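You operate a simulated robot arm through the tools that you are given. There is no shell and no other tool.

Carry out the task below with a simulated robot arm. There is one attempt and no reset: what you move stays moved.

TASK
Fill the tray to the yellow line, soak the brick till dark, rack it and drain the tray.
Fine: shut the tray lever again. Where these are worked on the way, their far stop is far enough and under half their travel is too little: tray lever.

Only the result counts: the job must be done as asked and must still hold three seconds after the hand-in. Knocking over, shifting, dropping, spilling or breaking anything else fails it.

THE ROBOT
A 6-joint arm with a two-finger parallel gripper, fixed in place. Base frame: the origin is on the floor under the middle of its stand, x ahead of it, y to its left, z up; the work surface is at about z = 0.85. Units: m, degrees, N and s.
With the tool pointing down near the work surface it reaches from about 0.36 to 0.76 m from the base axis. Its first joint turns from -66.0 to 66.0 degrees. Payload 2.45 kg.
The TCP is the grasp point between the finger pads, 0.024 m short of the fingertips. In the tool frame z runs along the fingers and y along their closing line. Largest opening 0.068 m; finger width 0.017, thickness 0.01; the body of the gripper, 0.04 by 0.07 m, starts 0.041 m behind the TCP.
Orientation is that of the tool frame in the base frame, as a unit quaternion [x, y, z, w]. With the fingers straight down and closing along the base's y, the tool's x points along the base's -x, its y along +y and its z along -z.

THE INTERFACE
- The arm moves only by the tool nudge_tool. Its argument "targets" is a list of rows, each a list of 7 numbers: the shift along the base's x, y, z in units of 25 mm (1.0 is 25 mm), then the turn, a rotation vector about the base's x, y, z in units of 8 degrees (1.0 is 8 degrees), then the closure in counts, from 0 (fully open) to 255 (shut). In form: [[dx, dy, dz, wx, wy, wz, jaw], ...]. A call has 1 to 20 rows; each row shifts and turns the commanded pose from where the row before left it. A call with a number of a shift or a turn outside -1 to 1 is refused whole. A row lasts 0.2 s, in which the tool goes at most 0.05 m and 8.6 degrees; a call with a longer step from one row to the next is refused whole, and so is a gripper value outside its range. A pose out of reach is approached as far as the arm can. The call stops where the force on the tool passes 40 N (or 10 N more than at its start, if that is more) or the arm is blocked; 0.2 s more then pass. The fingers move at their own pace (about 0.108 m/s each) and stop on an object; they squeeze with about 43 N. The grip force told is the motor's: it shows also when the fingers shut on nothing. Time passes only in rows, and 0.2 s behind the last, so rows that do not move let the fingers close. It gives the time, the measured TCP pose, the force on the tool (base axes), the opening and the grip force at its end, in the units of the frame above (readings bear some noise), with the torque about the TCP (base axes, N m) and any sound that the robot's microphone picked up.
- Cameras (640 x 400 px; columns grow to the right, rows downward): "scene" is fixed at [0.1814, 0.4265, 1.4667]; the picture's right is [-0.60, -0.80, 0.00], its down [-0.44, 0.33, -0.84] and it looks along [0.67, -0.50, -0.55] (base axes); focal length 366 px, centre (320, 200). "wrist" rides on the gripper at [0.084, 0.011, -0.075] in the tool frame; the picture's right is [-0.13, 0.99, 0.00], its down [-0.60, -0.08, -0.79] and it looks along [-0.79, -0.10, 0.61] (tool axes); focal length 251 px, centre (320, 200). There is no depth. A picture from a camera that has moved, and an enlarged one, comes with that camera's place and axes in the base frame and with its lens.
- snapshot(camera): a new picture of that camera. It takes no simulated time.
- close_up(camera, box): a new picture of the part [left, top, right, bottom] of that camera's present view, enlarged. It takes no simulated time.
- hand_in(): hands the job in; it is judged then, once.

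Places have to be worked out from the pictures, the camera data and where the tool is seen. Open the gripper and draw the arm clear of the work before you hand the job in, unless the task says otherwise.

The tools are called as a command line: name --pt "numbers of a row" for each row, then --argument value for the rest, lists and objects as JSON in quotes. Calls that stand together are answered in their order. nudge_tool: Moves the arm, as the interface text tells. Its arguments: {"type":"object","properties":{"targets":{"type":"array"}},"required":["targets"]} The other tools are called the same way: snapshot (camera) takes a picture; close_up (camera, box) takes an enlarged picture of a part of a camera's view; hand_in () hands the job in.

At the start:

```text
clock: 0.0
ee_pos: [0.4657, 0.1516, 1.2025]
ee_rot: [0.0, 1.0, -0.001, 0.001]
contact_force: [-1.0, 0.1, 0.1]
torque: [-0.01, 0.02, -0.02]
gripper_width: 0.0678
finger_force: 0.1
```

scene: 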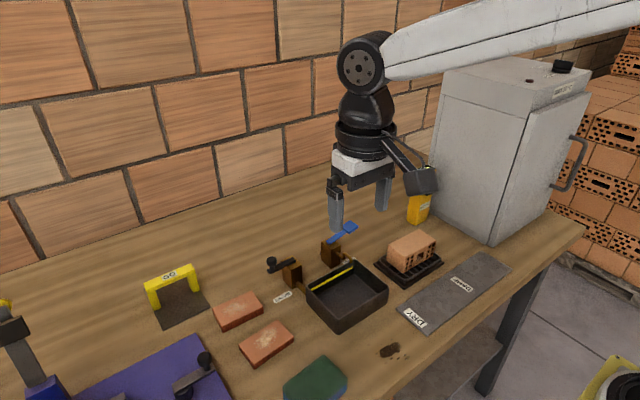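
wrist: 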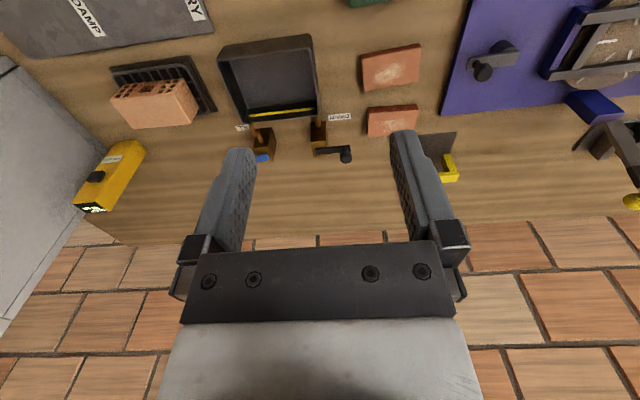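

I start by looking closely at the work area: tray, valves, brick on rack, labels.

close_up --camera "scene" --box '[240, 200, 400, 340]'

close_up --camera "scene" --box '[360, 180, 540, 340]'

close_up --camera "scene" --box '[0, 240, 360, 400]'

close_up --camera "wrist" --box '[50, 0, 450, 230]'

```text
2.86 times, centred on (320, 270) of scene
camera zoom: at [0.1814, 0.4265, 1.4667], right [-0.6, -0.8, 0.0], down [-0.44, 0.33, -0.84], along [0.67, -0.5, -0.55], focal length 1047 px, centre (320, 0)
```

zoom: 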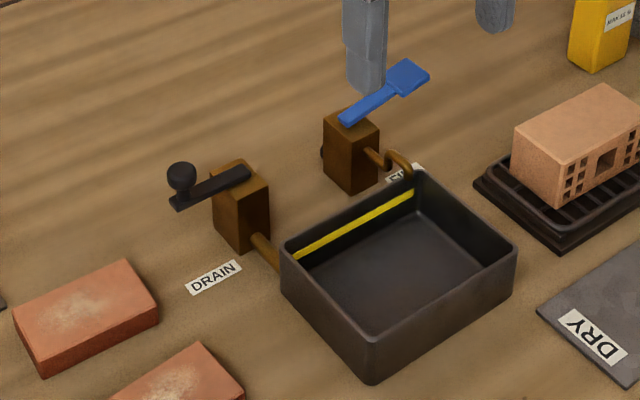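

```text
2.50 times, centred on (450, 260) of scene
camera zoom: at [0.1814, 0.4265, 1.4667], right [-0.6, -0.8, 0.0], down [-0.44, 0.33, -0.84], along [0.67, -0.5, -0.55], focal length 916 px, centre (-5, 50)
```

zoom: 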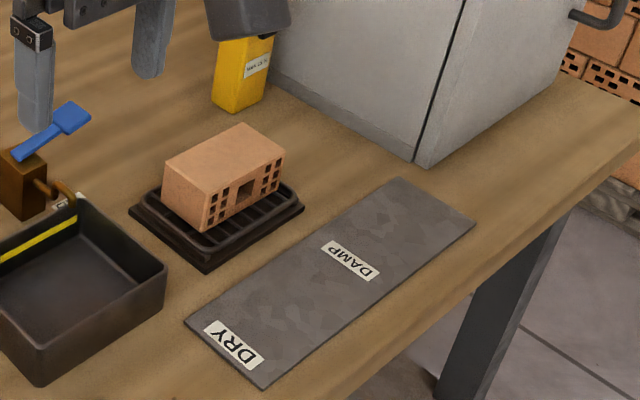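

```text
1.78 times, centred on (180, 320) of scene
camera zoom: at [0.1814, 0.4265, 1.4667], right [-0.6, -0.8, 0.0], down [-0.44, 0.33, -0.84], along [0.67, -0.5, -0.55], focal length 652 px, centre (569, -13)
```

zoom: 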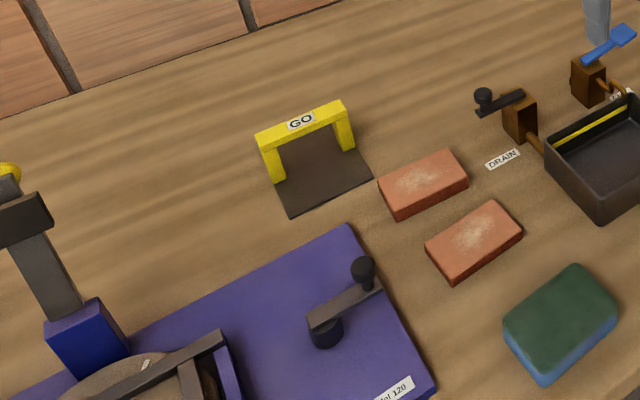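

```text
1.60 times, centred on (250, 115) of wrist
camera zoom: at [0.3819, 0.1617, 1.2769], right [0.13, 0.99, 0.0], down [0.6, -0.08, 0.79], along [0.79, -0.1, -0.61], focal length 402 px, centre (432, 336)
```

zoom: 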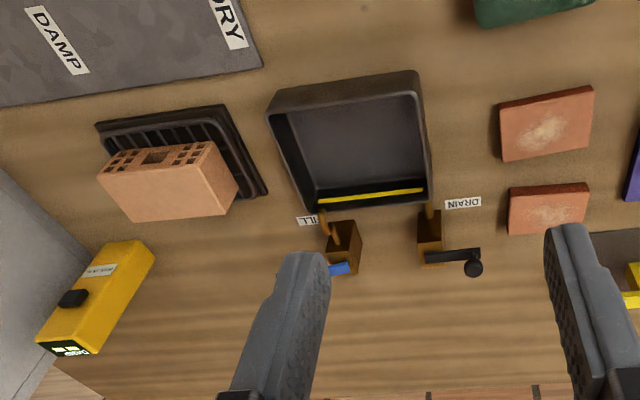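

The tray seems to span about x 0.525–0.635, y −0.017–0.126, with the drain valve near (0.69, 0.12) and the fill valve near (0.69, 0.01). I lower and draw back the wrist camera for a nearer look before touching anything.

nudge_tool --pt "-0.53 -0.73 -0.98 0 0 0 0" --pt "-0.53 -0.73 -0.98 0 0 0 0" --pt "-0.53 -0.73 -0.98 0 0 0 0" --pt "-0.53 -0.73 -0.98 0 0 0 0" --pt "-0.53 -0.73 -0.98 0 0 0 0" --pt "0 0 0 0 0 0 0"

snapshot --camera "wrist"

snapshot --camera "scene"

```text
clock: 1.4
ee_pos: [0.4004, 0.0588, 1.0792]
ee_rot: [0.0, 1.0, 0.0, 0.001]
contact_force: [0.1, 0.3, -0.7]
torque: [-0.04, -0.01, 0.0]
gripper_width: 0.0679
finger_force: 0.1
```

```text
taken
camera wrist: at [0.3154, 0.0697, 1.154], right [0.13, 0.99, 0.0], down [0.6, -0.08, 0.79], along [0.79, -0.1, -0.61], focal length 251 px, centre (320, 200)
```

wrist: 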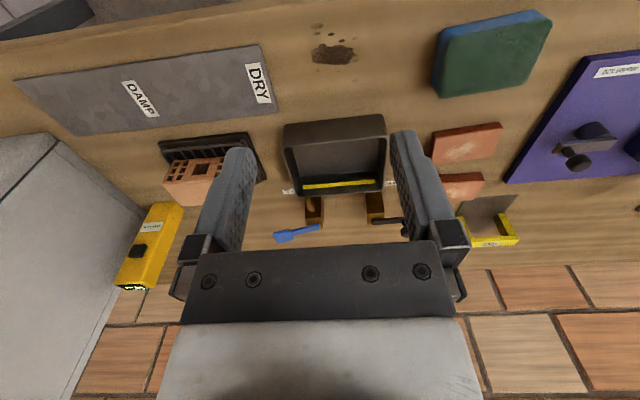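

```text
taken
```

scene: 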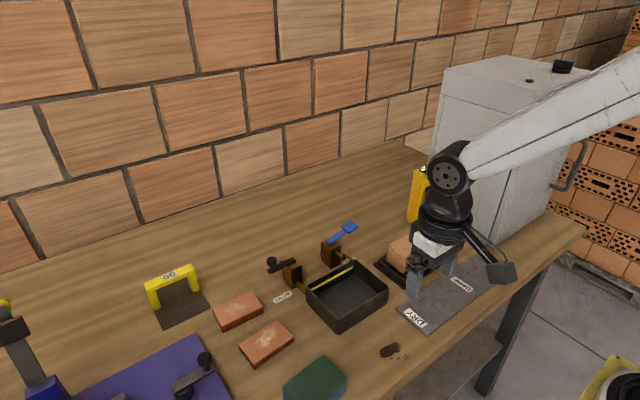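

close_up --camera "wrist" --box '[240, 100, 440, 250]'

close_up --camera "scene" --box '[255, 210, 385, 290]'

close_up --camera "wrist" --box '[100, 40, 300, 290]'

```text
2.67 times, centred on (340, 175) of wrist
camera zoom: at [0.3154, 0.0697, 1.154], right [0.13, 0.99, 0.0], down [0.6, -0.08, 0.79], along [0.79, -0.1, -0.61], focal length 670 px, centre (267, 267)
```

zoom: 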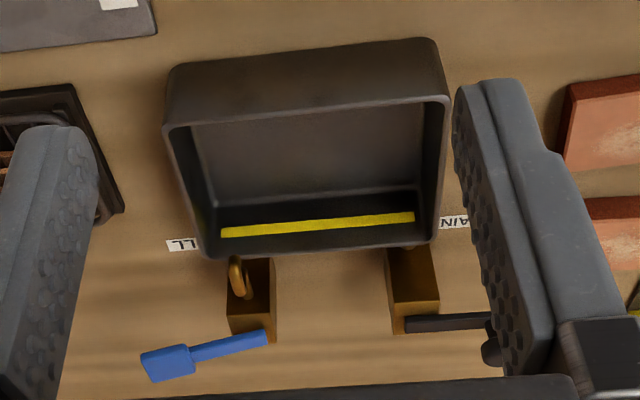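

```text
4.92 times, centred on (320, 250) of scene
camera zoom: at [0.1814, 0.4265, 1.4667], right [-0.6, -0.8, 0.0], down [-0.44, 0.33, -0.84], along [0.67, -0.5, -0.55], focal length 1805 px, centre (320, -46)
```

zoom: 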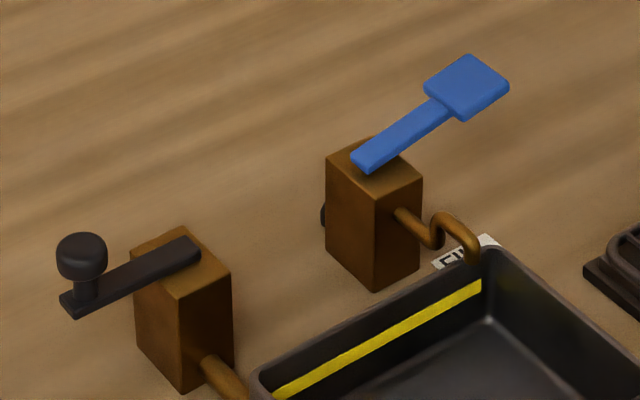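

```text
1.60 times, centred on (200, 165) of wrist
camera zoom: at [0.3154, 0.0697, 1.154], right [0.13, 0.99, 0.0], down [0.6, -0.08, 0.79], along [0.79, -0.1, -0.61], focal length 402 px, centre (512, 256)
```

zoom: 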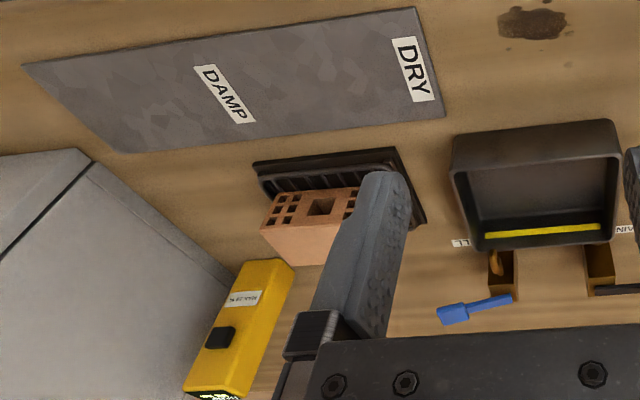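

The close-ups are truly sharper, so I zoom hard on both valve levers to understand how each is hinged.

close_up --camera "scene" --box '[312, 215, 368, 275]'

close_up --camera "scene" --box '[260, 245, 316, 300]'

close_up --camera "wrist" --box '[265, 185, 345, 250]'

close_up --camera "scene" --box '[370, 220, 450, 290]'

```text
6.67 times, centred on (340, 245) of scene
camera zoom: at [0.1814, 0.4265, 1.4667], right [-0.6, -0.8, 0.0], down [-0.44, 0.33, -0.84], along [0.67, -0.5, -0.55], focal length 2444 px, centre (187, -100)
```

zoom: 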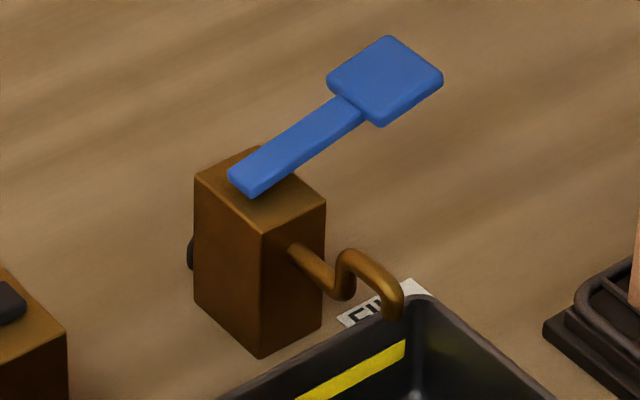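

```text
7.27 times, centred on (288, 272) of scene
camera zoom: at [0.1814, 0.4265, 1.4667], right [-0.6, -0.8, 0.0], down [-0.44, 0.33, -0.84], along [0.67, -0.5, -0.55], focal length 2666 px, centre (553, -327)
```

zoom: 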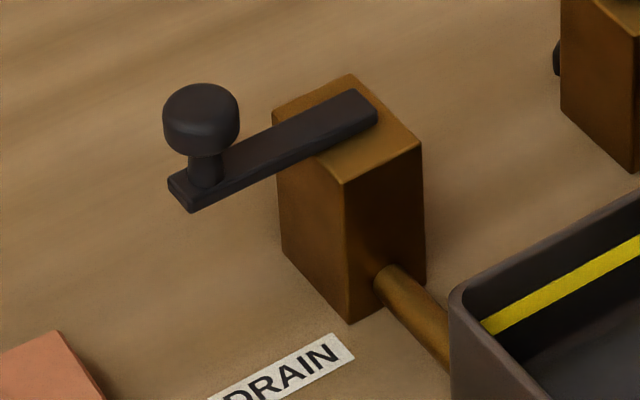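

```text
6.15 times, centred on (305, 218) of wrist
camera zoom: at [0.3154, 0.0697, 1.154], right [0.13, 0.99, 0.0], down [0.6, -0.08, 0.79], along [0.79, -0.1, -0.61], focal length 1547 px, centre (412, 92)
```

zoom: 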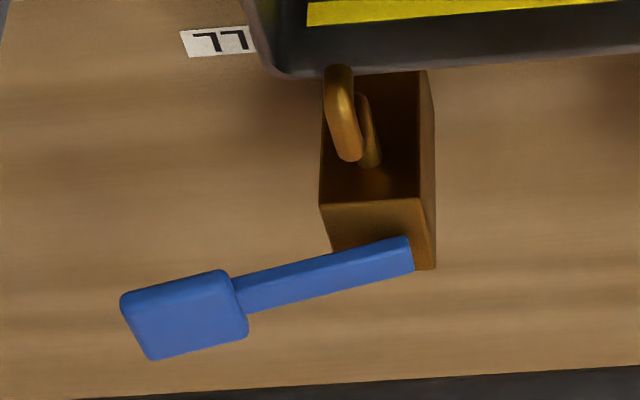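

```text
5.71 times, centred on (410, 255) of scene
camera zoom: at [0.1814, 0.4265, 1.4667], right [-0.6, -0.8, 0.0], down [-0.44, 0.33, -0.84], along [0.67, -0.5, -0.55], focal length 2095 px, centre (-194, -114)
```

zoom: 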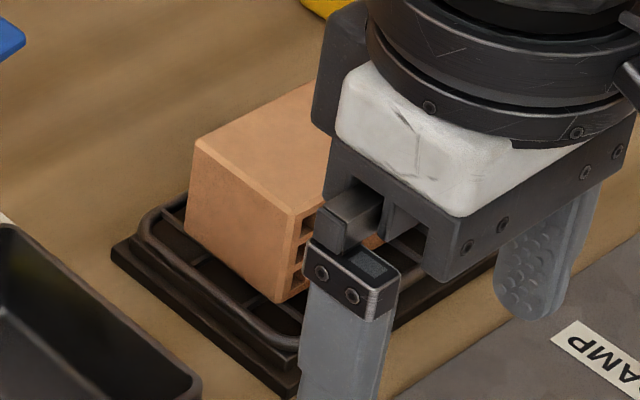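

The blue FILL paddle is tilted up on a horizontal hinge (paddle centre ≈ (0.697, −0.048, 0.930)), so it looks like a press-down lever; the black DRAIN lever turns about a vertical axis at ≈(0.697, 0.115). I close the jaws and move above the fill paddle at a safe height.

nudge_tool --pt "0.99 -0.356 -0.264 0 0 0 255" --pt "0.99 -0.356 -0.264 0 0 0 255" --pt "0.99 -0.356 -0.264 0 0 0 255" --pt "0.99 -0.356 -0.264 0 0 0 255" --pt "0.99 -0.356 -0.264 0 0 0 255" --pt "0.99 -0.356 -0.264 0 0 0 255" --pt "0.99 -0.356 -0.264 0 0 0 255" --pt "0.99 -0.356 -0.264 0 0 0 255" --pt "0.99 -0.356 -0.264 0 0 0 255" --pt "0.99 -0.356 -0.264 0 0 0 255" --pt "0.99 -0.356 -0.264 0 0 0 255" --pt "0.99 -0.356 -0.264 0 0 0 255" --pt "0 0 0 0 0 0 255"

close_up --camera "scene" --box '[290, 190, 390, 290]'

snapshot --camera "wrist"

close_up --camera "scene" --box '[370, 210, 470, 290]'

```text
clock: 4.2
ee_pos: [0.698, -0.0478, 1.0004]
ee_rot: [0.0, 1.0, 0.0, 0.001]
contact_force: [0.6, 0.5, -0.7]
torque: [-0.03, -0.01, -0.01]
gripper_width: 0.0
finger_force: 23.2
```

```text
4.00 times, centred on (340, 240) of scene
camera zoom: at [0.1814, 0.4265, 1.4667], right [-0.6, -0.8, 0.0], down [-0.44, 0.33, -0.84], along [0.67, -0.5, -0.55], focal length 1466 px, centre (240, 40)
```

zoom: 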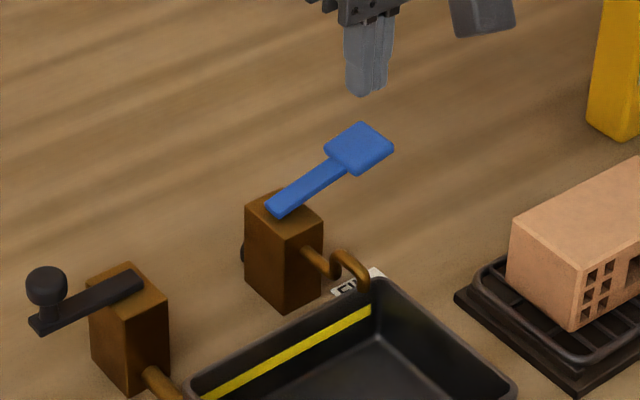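

```text
taken
camera wrist: at [0.6136, -0.0365, 1.0749], right [0.13, 0.99, 0.0], down [0.6, -0.08, 0.79], along [0.79, -0.1, -0.61], focal length 251 px, centre (320, 200)
```

wrist: 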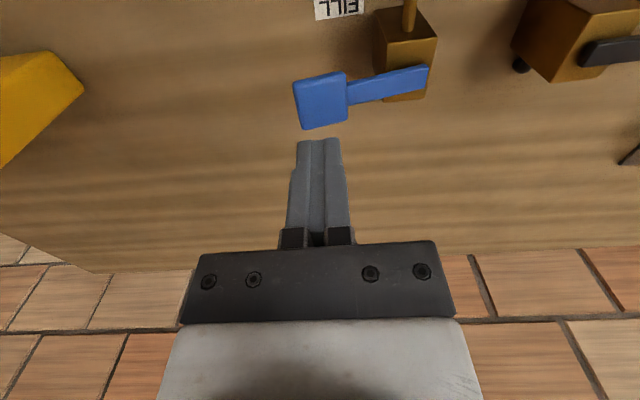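

```text
5.00 times, centred on (420, 250) of scene
camera zoom: at [0.1814, 0.4265, 1.4667], right [-0.6, -0.8, 0.0], down [-0.44, 0.33, -0.84], along [0.67, -0.5, -0.55], focal length 1833 px, centre (-180, -50)
```

zoom: 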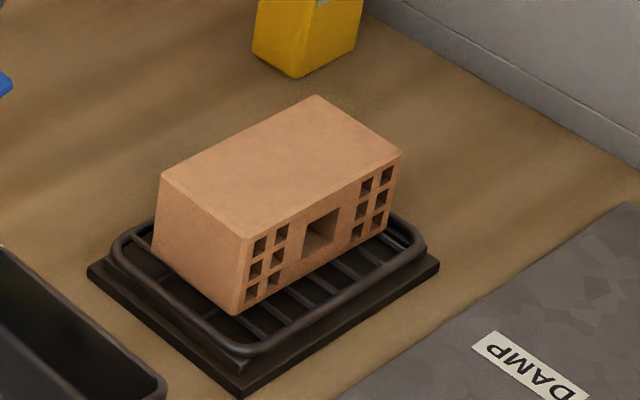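

Jaws are shut and the tip sits about 40 mm above the paddle, well aligned. I come down slowly until light contact, then check.

nudge_tool --pt "0 0 -0.5 0 0 0 255" --pt "0 0 -0.5 0 0 0 255" --pt "0 0 -0.3 0 0 0 255" --pt "0 0 -0.1 0 0 0 255" --pt "0 0 0 0 0 0 255"

close_up --camera "scene" --box '[290, 190, 390, 290]'

```text
clock: 5.4
ee_pos: [0.6973, -0.0477, 0.9652]
ee_rot: [-0.001, 1.0, 0.0, 0.001]
contact_force: [0.5, -0.1, -0.4]
torque: [0.0, -0.03, -0.02]
gripper_width: 0.0
finger_force: 24.1
```

```text
4.00 times, centred on (340, 240) of scene
camera zoom: at [0.1814, 0.4265, 1.4667], right [-0.6, -0.8, 0.0], down [-0.44, 0.33, -0.84], along [0.67, -0.5, -0.55], focal length 1466 px, centre (240, 40)
```

zoom: 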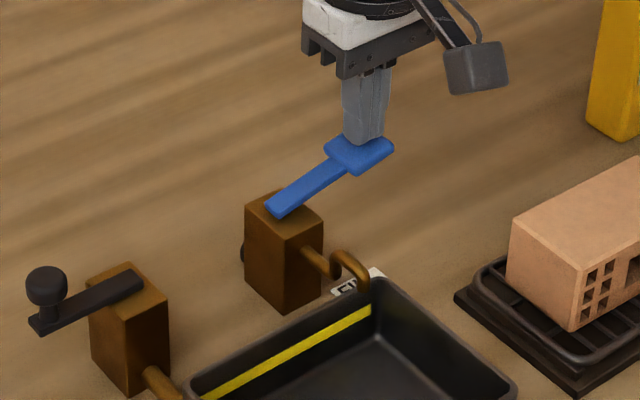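

The tip (z ≈ 0.941) is just above the paddle with no contact yet. I press down in small 2.5 mm steps and watch the force and the spout.

nudge_tool --pt "0 0 -0.1 0 0 0 255" --pt "0 0 -0.1 0 0 0 255" --pt "0 0 -0.1 0 0 0 255" --pt "0 0 -0.1 0 0 0 255"

close_up --camera "scene" --box '[290, 190, 390, 290]'

```text
clock: 6.4
ee_pos: [0.6981, -0.046, 0.9539]
ee_rot: [0.0, 1.0, 0.0, 0.001]
contact_force: [-1.2, -0.2, 0.3]
torque: [-0.02, -0.02, 0.0]
gripper_width: 0.0001
finger_force: 23.4
```

```text
4.00 times, centred on (340, 240) of scene
camera zoom: at [0.1813, 0.4265, 1.4667], right [-0.6, -0.8, 0.0], down [-0.44, 0.33, -0.84], along [0.67, -0.5, -0.55], focal length 1466 px, centre (240, 40)
```

zoom: 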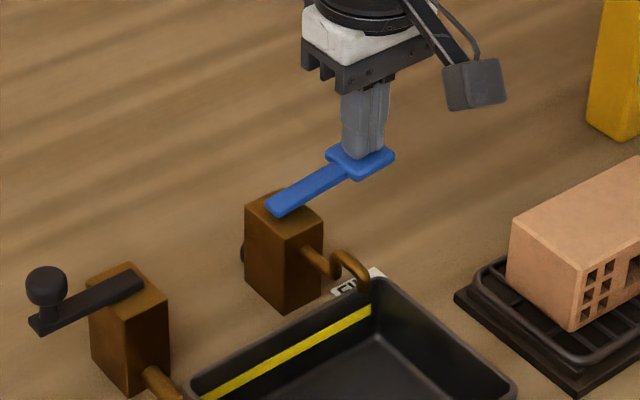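

The paddle gives way with almost no force (its corner dropped a little in the picture). I go on pressing in small steps.

nudge_tool --pt "0 0 -0.1 0 0 0 255" --pt "0 0 -0.1 0 0 0 255" --pt "0 0 -0.1 0 0 0 255"

close_up --camera "scene" --box '[290, 190, 390, 290]'

```text
clock: 7.2
ee_pos: [0.6979, -0.0471, 0.9482]
ee_rot: [0.0, 1.0, 0.0, 0.002]
contact_force: [-0.4, -0.1, 0.6]
torque: [0.03, 0.04, 0.02]
gripper_width: 0.0001
finger_force: 24.3
```

```text
4.00 times, centred on (340, 240) of scene
camera zoom: at [0.1813, 0.4265, 1.4667], right [-0.6, -0.8, 0.0], down [-0.44, 0.33, -0.84], along [0.67, -0.5, -0.55], focal length 1466 px, centre (240, 40)
```

zoom: 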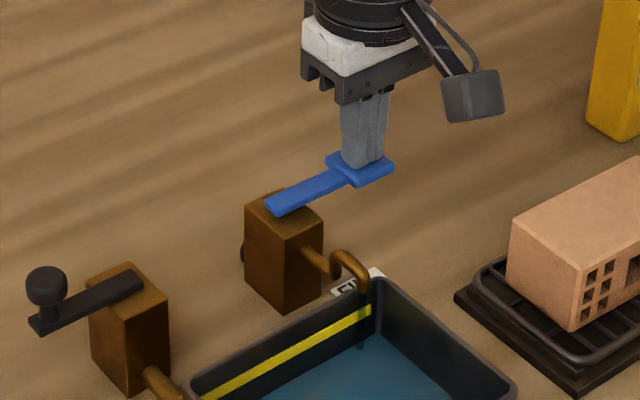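

Water is running from the spout. I check the level in the tray in detail (no time passes).

close_up --camera "scene" --box '[295, 245, 395, 330]'

nudge_tool --pt "0 0 0 0 0 0 255" --pt "0 0 0 0 0 0 255"

close_up --camera "scene" --box '[295, 245, 395, 330]'

```text
4.71 times, centred on (345, 288) of scene
camera zoom: at [0.1813, 0.4265, 1.4667], right [-0.6, -0.8, 0.0], down [-0.44, 0.33, -0.84], along [0.67, -0.5, -0.55], focal length 1725 px, centre (202, -212)
```

zoom: 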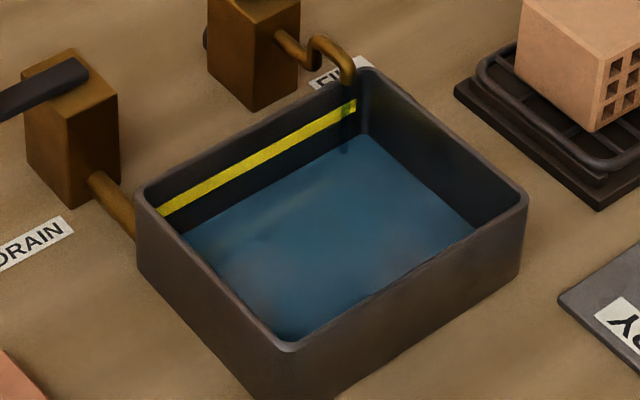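

```text
clock: 7.8
ee_pos: [0.6984, -0.047, 0.9471]
ee_rot: [0.0, 1.0, 0.0, 0.0]
contact_force: [0.4, -1.0, 1.7]
torque: [0.02, 0.01, 0.01]
gripper_width: 0.0001
finger_force: 23.5
```

```text
4.71 times, centred on (345, 288) of scene
camera zoom: at [0.1814, 0.4265, 1.4667], right [-0.6, -0.8, 0.0], down [-0.44, 0.33, -0.84], along [0.67, -0.5, -0.55], focal length 1725 px, centre (202, -212)
```

zoom: 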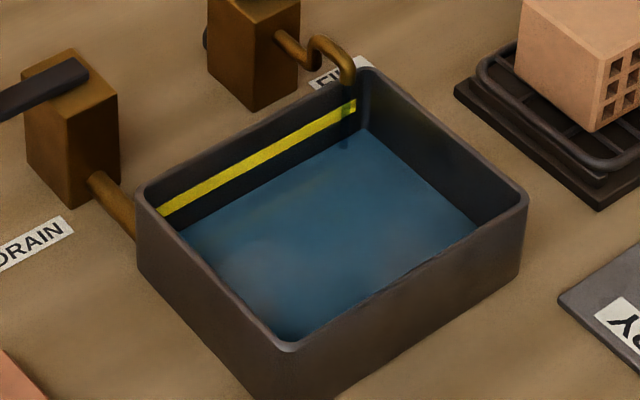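

The level rose about 5 px in 0.6 s, with about 22 px to go to the yellow line. I hold about 1 s more and check again.

nudge_tool --pt "0 0 0 0 0 0 255" --pt "0 0 0 0 0 0 255" --pt "0 0 0 0 0 0 255" --pt "0 0 0 0 0 0 255"

close_up --camera "scene" --box '[295, 245, 395, 330]'

```text
clock: 8.8
ee_pos: [0.698, -0.0473, 0.9473]
ee_rot: [0.001, 1.0, 0.0, 0.001]
contact_force: [0.5, 0.6, 0.5]
torque: [0.03, -0.04, -0.05]
gripper_width: 0.0
finger_force: 23.8
```

```text
4.71 times, centred on (345, 288) of scene
camera zoom: at [0.1814, 0.4265, 1.4667], right [-0.6, -0.8, 0.0], down [-0.44, 0.33, -0.84], along [0.67, -0.5, -0.55], focal length 1725 px, centre (202, -212)
```

zoom: 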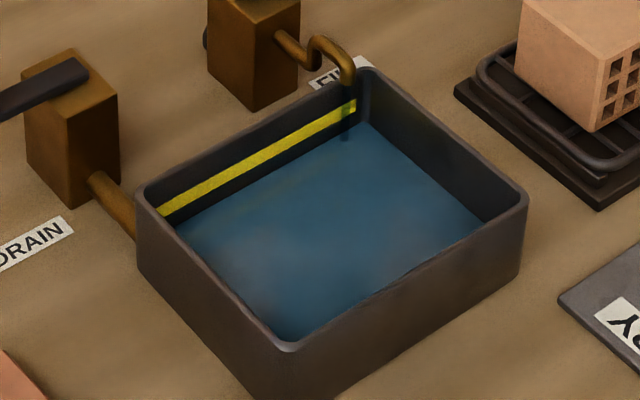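

Level is now about 12–15 px below the line. I lift off briefly to learn if the lever springs shut by itself.

nudge_tool --pt "0 0 0.4 0 0 0 255" --pt "0 0 0.4 0 0 0 255"

close_up --camera "scene" --box '[290, 190, 390, 290]'

close_up --camera "scene" --box '[295, 245, 395, 330]'

```text
clock: 9.4
ee_pos: [0.6976, -0.0472, 0.9669]
ee_rot: [0.0, 1.0, 0.001, 0.001]
contact_force: [0.6, -0.3, 0.0]
torque: [0.0, -0.06, -0.04]
gripper_width: 0.0
finger_force: 24.0
```

```text
4.00 times, centred on (340, 240) of scene
camera zoom: at [0.1814, 0.4265, 1.4667], right [-0.6, -0.8, 0.0], down [-0.44, 0.33, -0.84], along [0.67, -0.5, -0.55], focal length 1466 px, centre (240, 40)
```

zoom: 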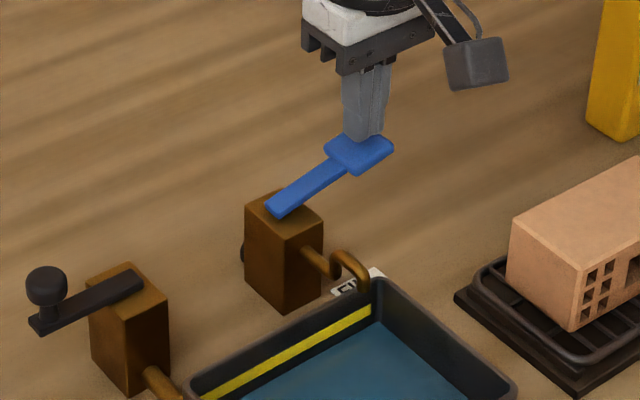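

```text
4.71 times, centred on (345, 288) of scene
camera zoom: at [0.1814, 0.4265, 1.4667], right [-0.6, -0.8, 0.0], down [-0.44, 0.33, -0.84], along [0.67, -0.5, -0.55], focal length 1725 px, centre (202, -212)
```

zoom: 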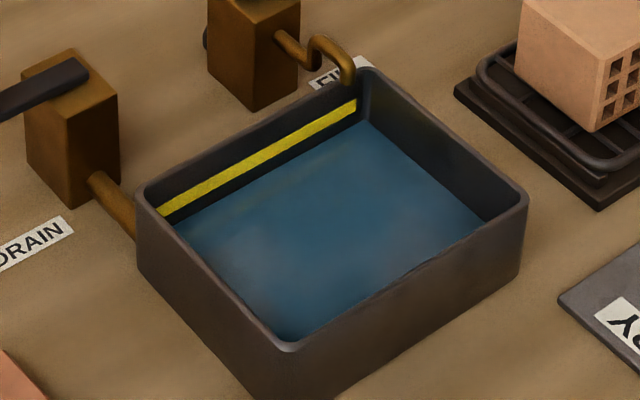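

The lever springs back up and the flow stops. I zoom on the yellow line and the waterline to measure the remaining gap.

close_up --camera "scene" --box '[345, 255, 385, 285]'

close_up --camera "scene" --box '[320, 260, 375, 300]'

```text
13.33 times, centred on (365, 270) of scene
camera zoom: at [0.1814, 0.4265, 1.4667], right [-0.6, -0.8, 0.0], down [-0.44, 0.33, -0.84], along [0.67, -0.5, -0.55], focal length 4887 px, centre (-280, -733)
```

zoom: 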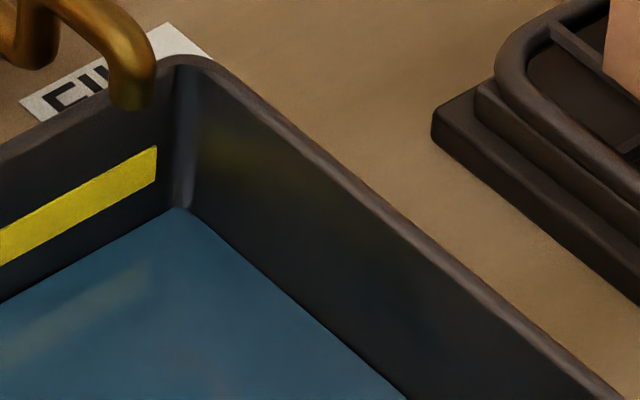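

```text
10.00 times, centred on (348, 280) of scene
camera zoom: at [0.1814, 0.4265, 1.4667], right [-0.6, -0.8, 0.0], down [-0.44, 0.33, -0.84], along [0.67, -0.5, -0.55], focal length 3666 px, centre (45, -600)
```

zoom: 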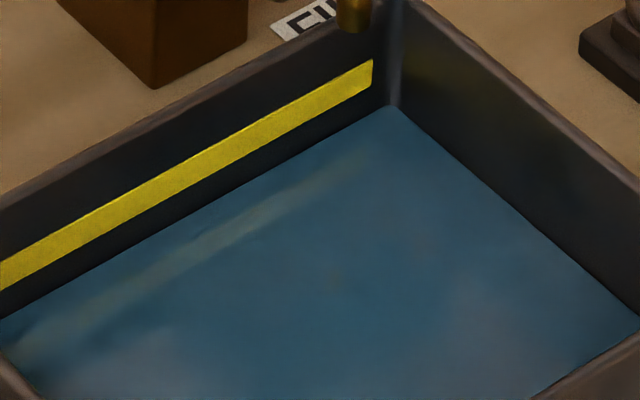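

The water is about 27 px below the band's lower edge and 41 px below its centre (about 11 mm), at roughly 3.5 mm/s. I press again and hold about 1.8 s, then check.

nudge_tool --pt "0 0 -0.4 0 0 0 255" --pt "0 0 -0.4 0 0 0 255" --pt "0 0 0 0 0 0 255" --pt "0 0 0 0 0 0 255" --pt "0 0 0 0 0 0 255" --pt "0 0 0 0 0 0 255" --pt "0 0 0 0 0 0 255" --pt "0 0 0 0 0 0 255"

close_up --camera "scene" --box '[320, 260, 375, 300]'

```text
clock: 11.2
ee_pos: [0.697, -0.0452, 0.9473]
ee_rot: [0.0, 1.0, 0.0, 0.001]
contact_force: [0.6, -2.1, 1.3]
torque: [0.01, -0.05, -0.04]
gripper_width: 0.0001
finger_force: 23.9
```

```text
10.00 times, centred on (348, 280) of scene
camera zoom: at [0.1814, 0.4265, 1.4667], right [-0.6, -0.8, 0.0], down [-0.44, 0.33, -0.84], along [0.67, -0.5, -0.55], focal length 3666 px, centre (45, -600)
```

zoom: 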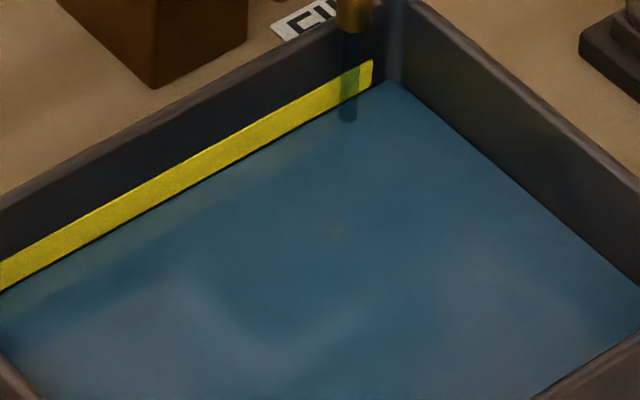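

Water is just touching the lower edge of the band; about 15 px/s, 18 px to the band's centre. I hold 0.8 s more and check.

nudge_tool --pt "0 0 0 0 0 0 255" --pt "0 0 0 0 0 0 255" --pt "0 0 0 0 0 0 255"

close_up --camera "scene" --box '[320, 260, 375, 300]'

```text
clock: 12.0
ee_pos: [0.6974, -0.046, 0.9474]
ee_rot: [0.0, 1.0, 0.0, 0.0]
contact_force: [0.9, -0.3, 1.8]
torque: [-0.01, 0.04, 0.0]
gripper_width: 0.0002
finger_force: 23.6
```

```text
10.00 times, centred on (348, 280) of scene
camera zoom: at [0.1814, 0.4265, 1.4667], right [-0.6, -0.8, 0.0], down [-0.44, 0.33, -0.84], along [0.67, -0.5, -0.55], focal length 3666 px, centre (45, -600)
```

zoom: 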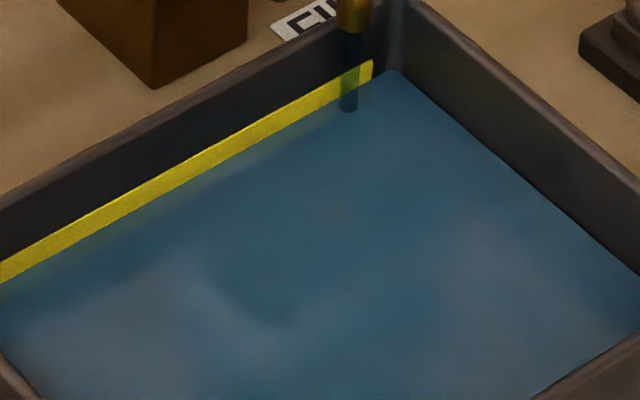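

About two thirds of the band still shows; roughly 0.4 s more to its centre. I hold one row and then lift clear.

nudge_tool --pt "0 0 0 0 0 0 255" --pt "0 0 0.5 0 0 0 255" --pt "0 0 0.6 0 0 0 255" --pt "0 0 0.6 0 0 0 255"

close_up --camera "scene" --box '[320, 260, 375, 300]'

close_up --camera "scene" --box '[255, 200, 395, 330]'

```text
clock: 13.0
ee_pos: [0.6973, -0.0477, 0.9904]
ee_rot: [0.0, 1.0, 0.0, 0.0]
contact_force: [-0.3, -0.5, -0.2]
torque: [0.02, -0.01, 0.01]
gripper_width: 0.0001
finger_force: 24.3
```

```text
10.00 times, centred on (348, 280) of scene
camera zoom: at [0.1814, 0.4265, 1.4667], right [-0.6, -0.8, 0.0], down [-0.44, 0.33, -0.84], along [0.67, -0.5, -0.55], focal length 3666 px, centre (45, -600)
```

zoom: 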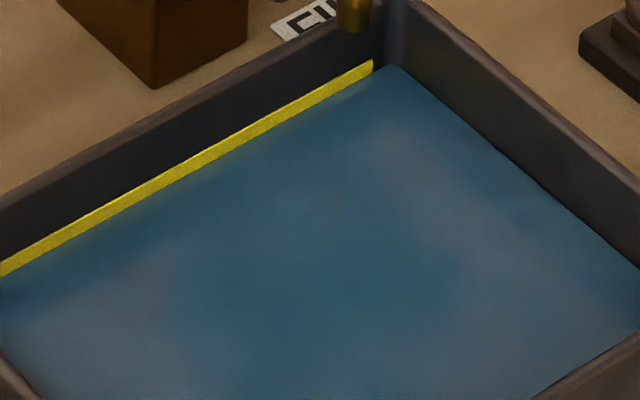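

```text
3.08 times, centred on (325, 265) of scene
camera zoom: at [0.1814, 0.4265, 1.4667], right [-0.6, -0.8, 0.0], down [-0.44, 0.33, -0.84], along [0.67, -0.5, -0.55], focal length 1128 px, centre (305, 0)
```

zoom: 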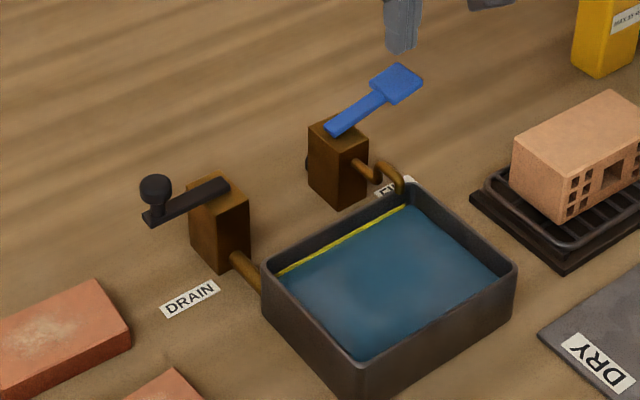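

Water sits right at the middle of the yellow band and the fill lever is back up. Next I open the jaws, turn the tool 90° (so the fingers close along x) and move above the brick at about (0.579, −0.138).

nudge_tool --pt "0 0 0.8 0 0 0 255" --pt "0 0 0.8 0 0 0 255" --pt "-0.394 -0.301 0 0 0 0.9375 0" --pt "-0.394 -0.301 0 0 0 0.9375 0" --pt "-0.394 -0.301 0 0 0 0.9375 0" --pt "-0.394 -0.301 0 0 0 0.9375 0" --pt "-0.394 -0.301 0 0 0 0.9375 0" --pt "-0.394 -0.301 0 0 0 0.9375 0" --pt "-0.394 -0.301 0 0 0 0.9375 0" --pt "-0.394 -0.301 0 0 0 0.9375 0" --pt "-0.394 -0.301 0 0 0 0.9375 0" --pt "-0.394 -0.301 0 0 0 0.9375 0" --pt "-0.394 -0.301 0 0 0 0.9375 0" --pt "-0.394 -0.301 0 0 0 0.9375 0" --pt "0 0 0 0 0 0 0"

snapshot --camera "wrist"

close_up --camera "scene" --box '[350, 170, 480, 300]'

```text
clock: 16.2
ee_pos: [0.5812, -0.1365, 1.0302]
ee_rot: [0.708, -0.706, -0.001, 0.0]
contact_force: [0.1, -0.4, -0.1]
torque: [0.01, 0.01, 0.01]
gripper_width: 0.0682
finger_force: 0.2
```

```text
taken
camera wrist: at [0.5693, -0.2211, 1.1054], right [-0.99, 0.13, 0.0], down [0.08, 0.6, 0.79], along [0.1, 0.79, -0.61], focal length 251 px, centre (320, 200)
```

wrist: 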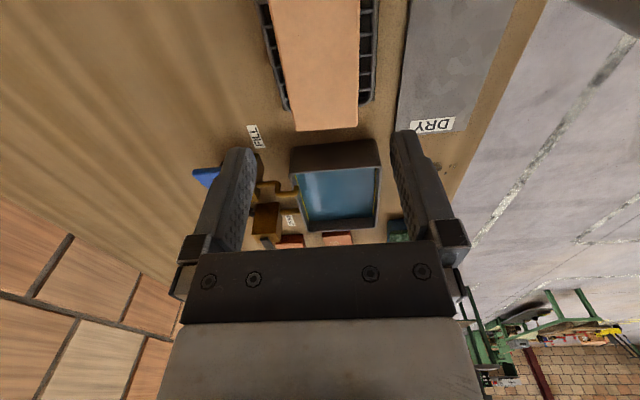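

```text
3.08 times, centred on (415, 235) of scene
camera zoom: at [0.1814, 0.4265, 1.4667], right [-0.6, -0.8, 0.0], down [-0.44, 0.33, -0.84], along [0.67, -0.5, -0.55], focal length 1128 px, centre (28, 92)
```

zoom: 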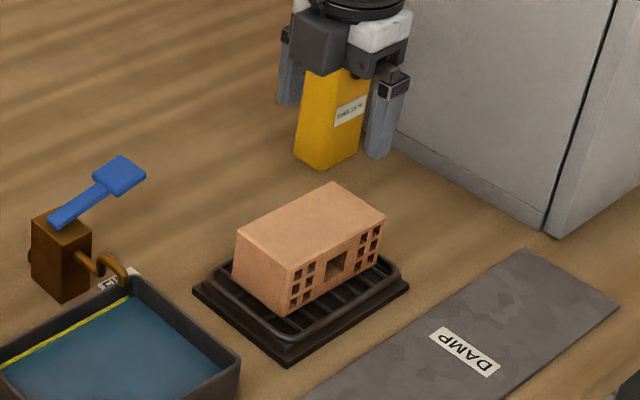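

The brick spans x ≈ 0.553–0.608 with centre ≈ (0.580, −0.137), top ≈ 0.916; the tool is aligned over it. I descend to TCP z ≈ 0.905 with open jaws.

nudge_tool --pt "-0.03 0 -0.7 0 0 0 0" --pt "0 0 -0.7 0 0 0 0" --pt "0 0 -0.7 0 0 0 0" --pt "0 0 -0.7 0 0 0 0" --pt "0 0 -0.7 0 0 0 0" --pt "0 0 -0.5 0 0 0 0" --pt "0 0 -0.3 0 0 0 0" --pt "0 0 0 0 0 0 0"

snapshot --camera "wrist"

close_up --camera "scene" --box '[360, 190, 470, 290]'

```text
clock: 18.0
ee_pos: [0.5795, -0.1362, 0.9223]
ee_rot: [0.707, -0.707, 0.0, 0.0]
contact_force: [0.6, -0.2, 0.6]
torque: [-0.01, -0.04, 0.0]
gripper_width: 0.0681
finger_force: 0.1
```

```text
taken
camera wrist: at [0.5684, -0.2212, 0.9982], right [-0.99, 0.13, 0.0], down [0.08, 0.6, 0.79], along [0.1, 0.79, -0.61], focal length 251 px, centre (320, 200)
```

wrist: 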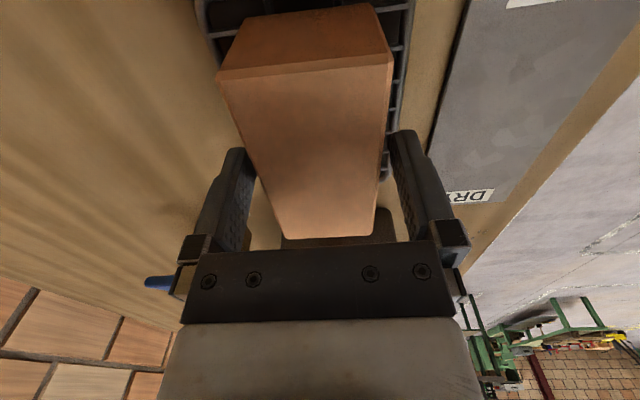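

```text
4.00 times, centred on (415, 240) of scene
camera zoom: at [0.1814, 0.4265, 1.4667], right [-0.6, -0.8, 0.0], down [-0.44, 0.33, -0.84], along [0.67, -0.5, -0.55], focal length 1466 px, centre (-60, 40)
```

zoom: 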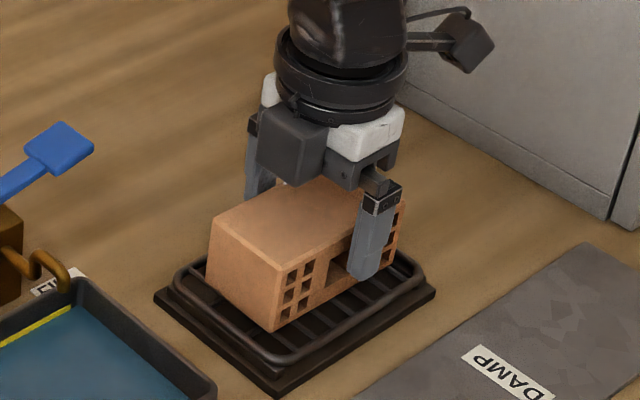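

TCP is at 0.922 with both fingers straddling the brick cleanly. I go down 15 mm more and close on the brick.

nudge_tool --pt "0 0 -0.4 0 0 0 0" --pt "0 0 -0.2 0 0 0 0" --pt "0 0 0 0 0 0 0" --pt "0 0 0 0 0 0 255" --pt "0 0 0 0 0 0 255" --pt "0 0 0 0 0 0 255"

close_up --camera "scene" --box '[360, 190, 470, 290]'

```text
clock: 19.4
ee_pos: [0.5789, -0.1362, 0.9059]
ee_rot: [0.707, -0.707, -0.001, -0.001]
contact_force: [1.9, 0.6, 0.1]
torque: [-0.08, 0.07, 0.03]
gripper_width: 0.0549
finger_force: 42.8
```

```text
4.00 times, centred on (415, 240) of scene
camera zoom: at [0.1814, 0.4265, 1.4667], right [-0.6, -0.8, 0.0], down [-0.44, 0.33, -0.84], along [0.67, -0.5, -0.55], focal length 1466 px, centre (-60, 40)
```

zoom: 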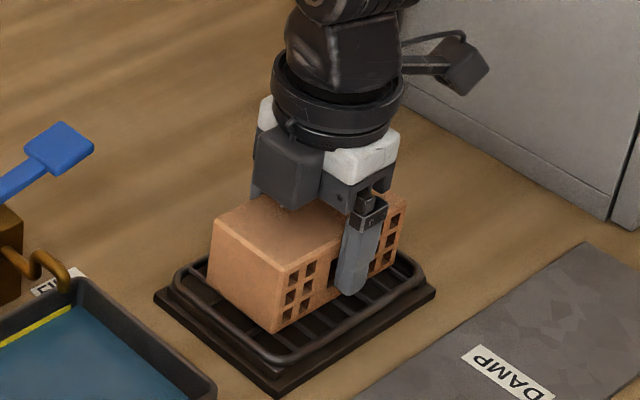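

Gripped at 54.9 mm with 43 N. I lift the brick straight up about 60 mm.

nudge_tool --pt "0 0 0.2 0 0 0 255" --pt "0 0 0.4 0 0 0 255" --pt "0 0 0.6 0 0 0 255" --pt "0 0 0.6 0 0 0 255" --pt "0 0 0.6 0 0 0 255" --pt "0 0 0 0 0 0 255"

snapshot --camera "scene"

close_up --camera "scene" --box '[320, 180, 470, 310]'

snapshot --camera "wrist"

```text
clock: 20.8
ee_pos: [0.5799, -0.1369, 0.9674]
ee_rot: [-0.707, 0.707, 0.001, 0.001]
contact_force: [0.4, 0.4, -3.2]
torque: [0.01, -0.02, 0.0]
gripper_width: 0.0549
finger_force: 43.1
```

```text
taken
```

scene: 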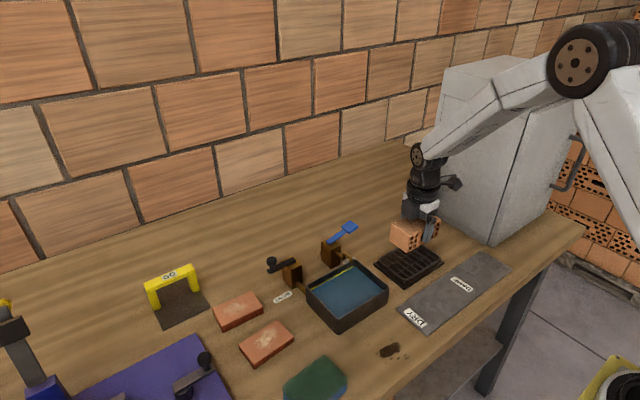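

```text
3.08 times, centred on (395, 245) of scene
camera zoom: at [0.1814, 0.4264, 1.4667], right [-0.6, -0.8, 0.0], down [-0.44, 0.33, -0.84], along [0.67, -0.5, -0.55], focal length 1128 px, centre (89, 62)
```

zoom: 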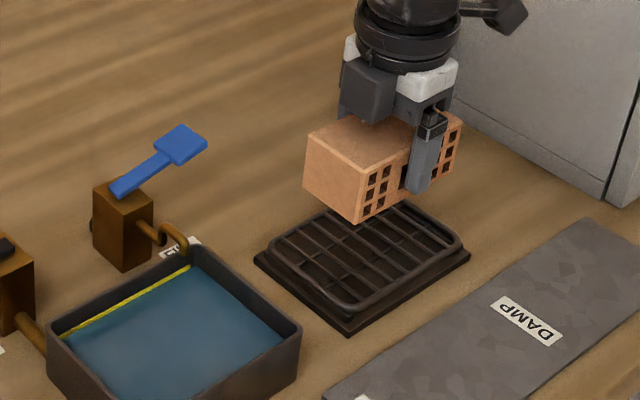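

```text
taken
camera wrist: at [0.5686, -0.2214, 1.0428], right [-0.99, 0.13, 0.0], down [0.08, 0.6, 0.79], along [0.1, 0.79, -0.61], focal length 251 px, centre (320, 200)
```

wrist: 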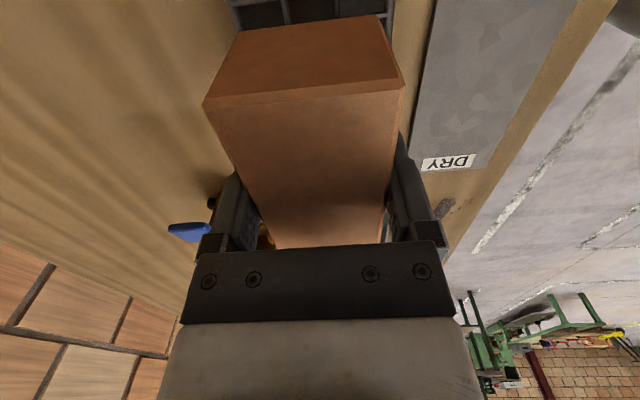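

The brick hangs level (about 3.2 N). The tray's outer rim spans about x 0.5275–0.633, y −0.013–0.124, so its centre is (0.5805, 0.055); I carry the brick over it at this height.

nudge_tool --pt "0 0.5 0 0 0 0 255" --pt "0 0.85 0 0 0 0 255" --pt "0 0.9 0 0 0 0 255" --pt "0 0.9 0 0 0 0 255" --pt "0 0.9 0 0 0 0 255" --pt "0 0.9 0 0 0 0 255" --pt "0 0.9 0 0 0 0 255" --pt "0 0.85 0 0 0 0 255" --pt "0 0.6 0 0 0 0 255" --pt "0 0.38 0 0 0 0 255" --pt "0 0 0 0 0 0 255"

close_up --camera "scene" --box '[280, 210, 410, 330]'

snapshot --camera "wrist"

```text
clock: 23.2
ee_pos: [0.5785, 0.0549, 0.9684]
ee_rot: [-0.707, 0.707, 0.001, 0.0]
contact_force: [-0.3, -0.1, -3.3]
torque: [-0.04, -0.03, 0.0]
gripper_width: 0.0552
finger_force: 42.9
```

```text
3.33 times, centred on (345, 270) of scene
camera zoom: at [0.1814, 0.4265, 1.4667], right [-0.6, -0.8, 0.0], down [-0.44, 0.33, -0.84], along [0.67, -0.5, -0.55], focal length 1222 px, centre (237, -33)
```

zoom: 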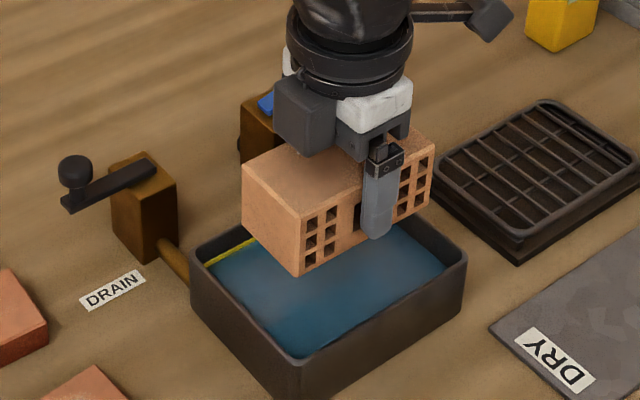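

```text
taken
camera wrist: at [0.5681, -0.0292, 1.0429], right [-0.99, 0.13, 0.0], down [0.08, 0.6, 0.79], along [0.1, 0.79, -0.61], focal length 251 px, centre (320, 200)
```

wrist: 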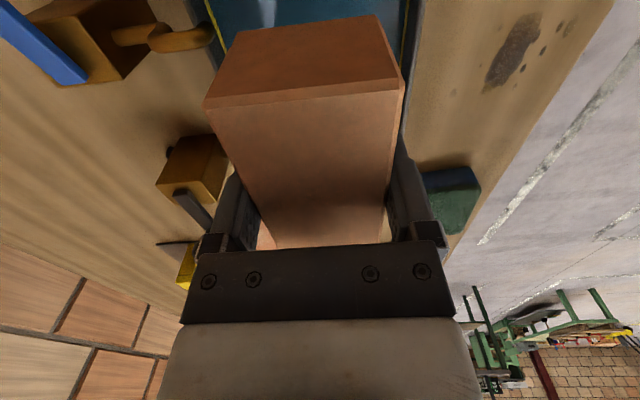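

The brick is centred over the tray (its left face ≈ y 0.105 against the inner wall ≈ 0.12). I lower it to just above the water, then dip slowly while watching the level against the rim.

nudge_tool --pt "0 0.05 -0.5 0 0 0 255" --pt "0 0 -0.6 0 0 0 255" --pt "0 0 -0.5 0 0 0 255" --pt "0 0 -0.4 0 0 0 255" --pt "0 0 -0.2 0 0 0 255" --pt "0 0 -0.2 0 0 0 255"

close_up --camera "scene" --box '[280, 230, 410, 340]'

```text
clock: 24.6
ee_pos: [0.5783, 0.0554, 0.9083]
ee_rot: [-0.707, 0.707, 0.0, 0.0]
contact_force: [-0.3, 0.2, -3.1]
torque: [-0.01, 0.01, -0.01]
gripper_width: 0.0549
finger_force: 42.9
```

```text
3.64 times, centred on (345, 285) of scene
camera zoom: at [0.1814, 0.4265, 1.4667], right [-0.6, -0.8, 0.0], down [-0.44, 0.33, -0.84], along [0.67, -0.5, -0.55], focal length 1333 px, centre (229, -109)
```

zoom: 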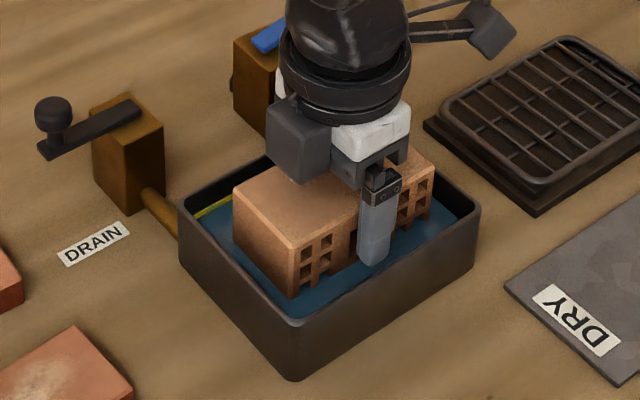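

The brick's bottom has entered the water without trouble. I go on down 2.5 mm at a time.

nudge_tool --pt "0 0 -0.1 0 0 0 255" --pt "0 0 -0.1 0 0 0 255" --pt "0 0 -0.1 0 0 0 255"

close_up --camera "scene" --box '[295, 245, 395, 330]'

```text
clock: 25.4
ee_pos: [0.5788, 0.055, 0.9002]
ee_rot: [-0.707, 0.707, 0.0, 0.001]
contact_force: [0.0, 0.0, -3.1]
torque: [-0.01, 0.01, -0.01]
gripper_width: 0.0548
finger_force: 43.4
```

```text
4.71 times, centred on (345, 288) of scene
camera zoom: at [0.1814, 0.4265, 1.4667], right [-0.6, -0.8, 0.0], down [-0.44, 0.33, -0.84], along [0.67, -0.5, -0.55], focal length 1725 px, centre (202, -212)
```

zoom: 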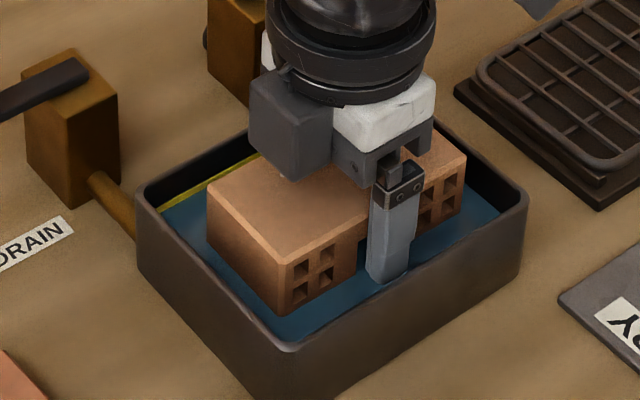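

No visible rise in the water so far. I continue down toward the tray floor, watching the force.

nudge_tool --pt "0 0 -0.1 0 0 0 255" --pt "0 0 -0.1 0 0 0 255" --pt "0 0 0 0 0 0 255"

close_up --camera "scene" --box '[295, 245, 395, 330]'

```text
clock: 26.2
ee_pos: [0.579, 0.0568, 0.894]
ee_rot: [-0.707, 0.707, 0.0, 0.001]
contact_force: [-0.3, -0.2, -2.8]
torque: [0.02, -0.01, -0.02]
gripper_width: 0.055
finger_force: 43.0
```

```text
4.71 times, centred on (345, 288) of scene
camera zoom: at [0.1814, 0.4265, 1.4667], right [-0.6, -0.8, 0.0], down [-0.44, 0.33, -0.84], along [0.67, -0.5, -0.55], focal length 1725 px, centre (202, -212)
```

zoom: 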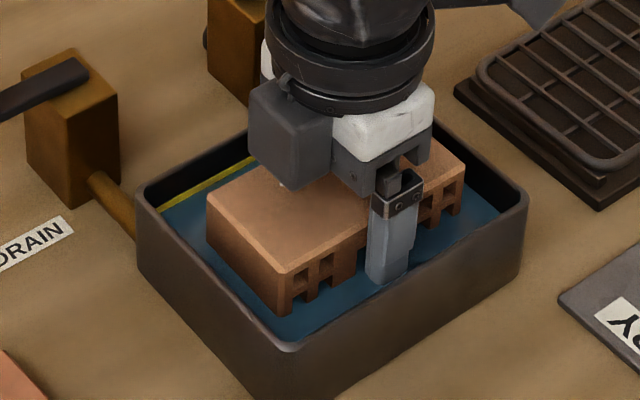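

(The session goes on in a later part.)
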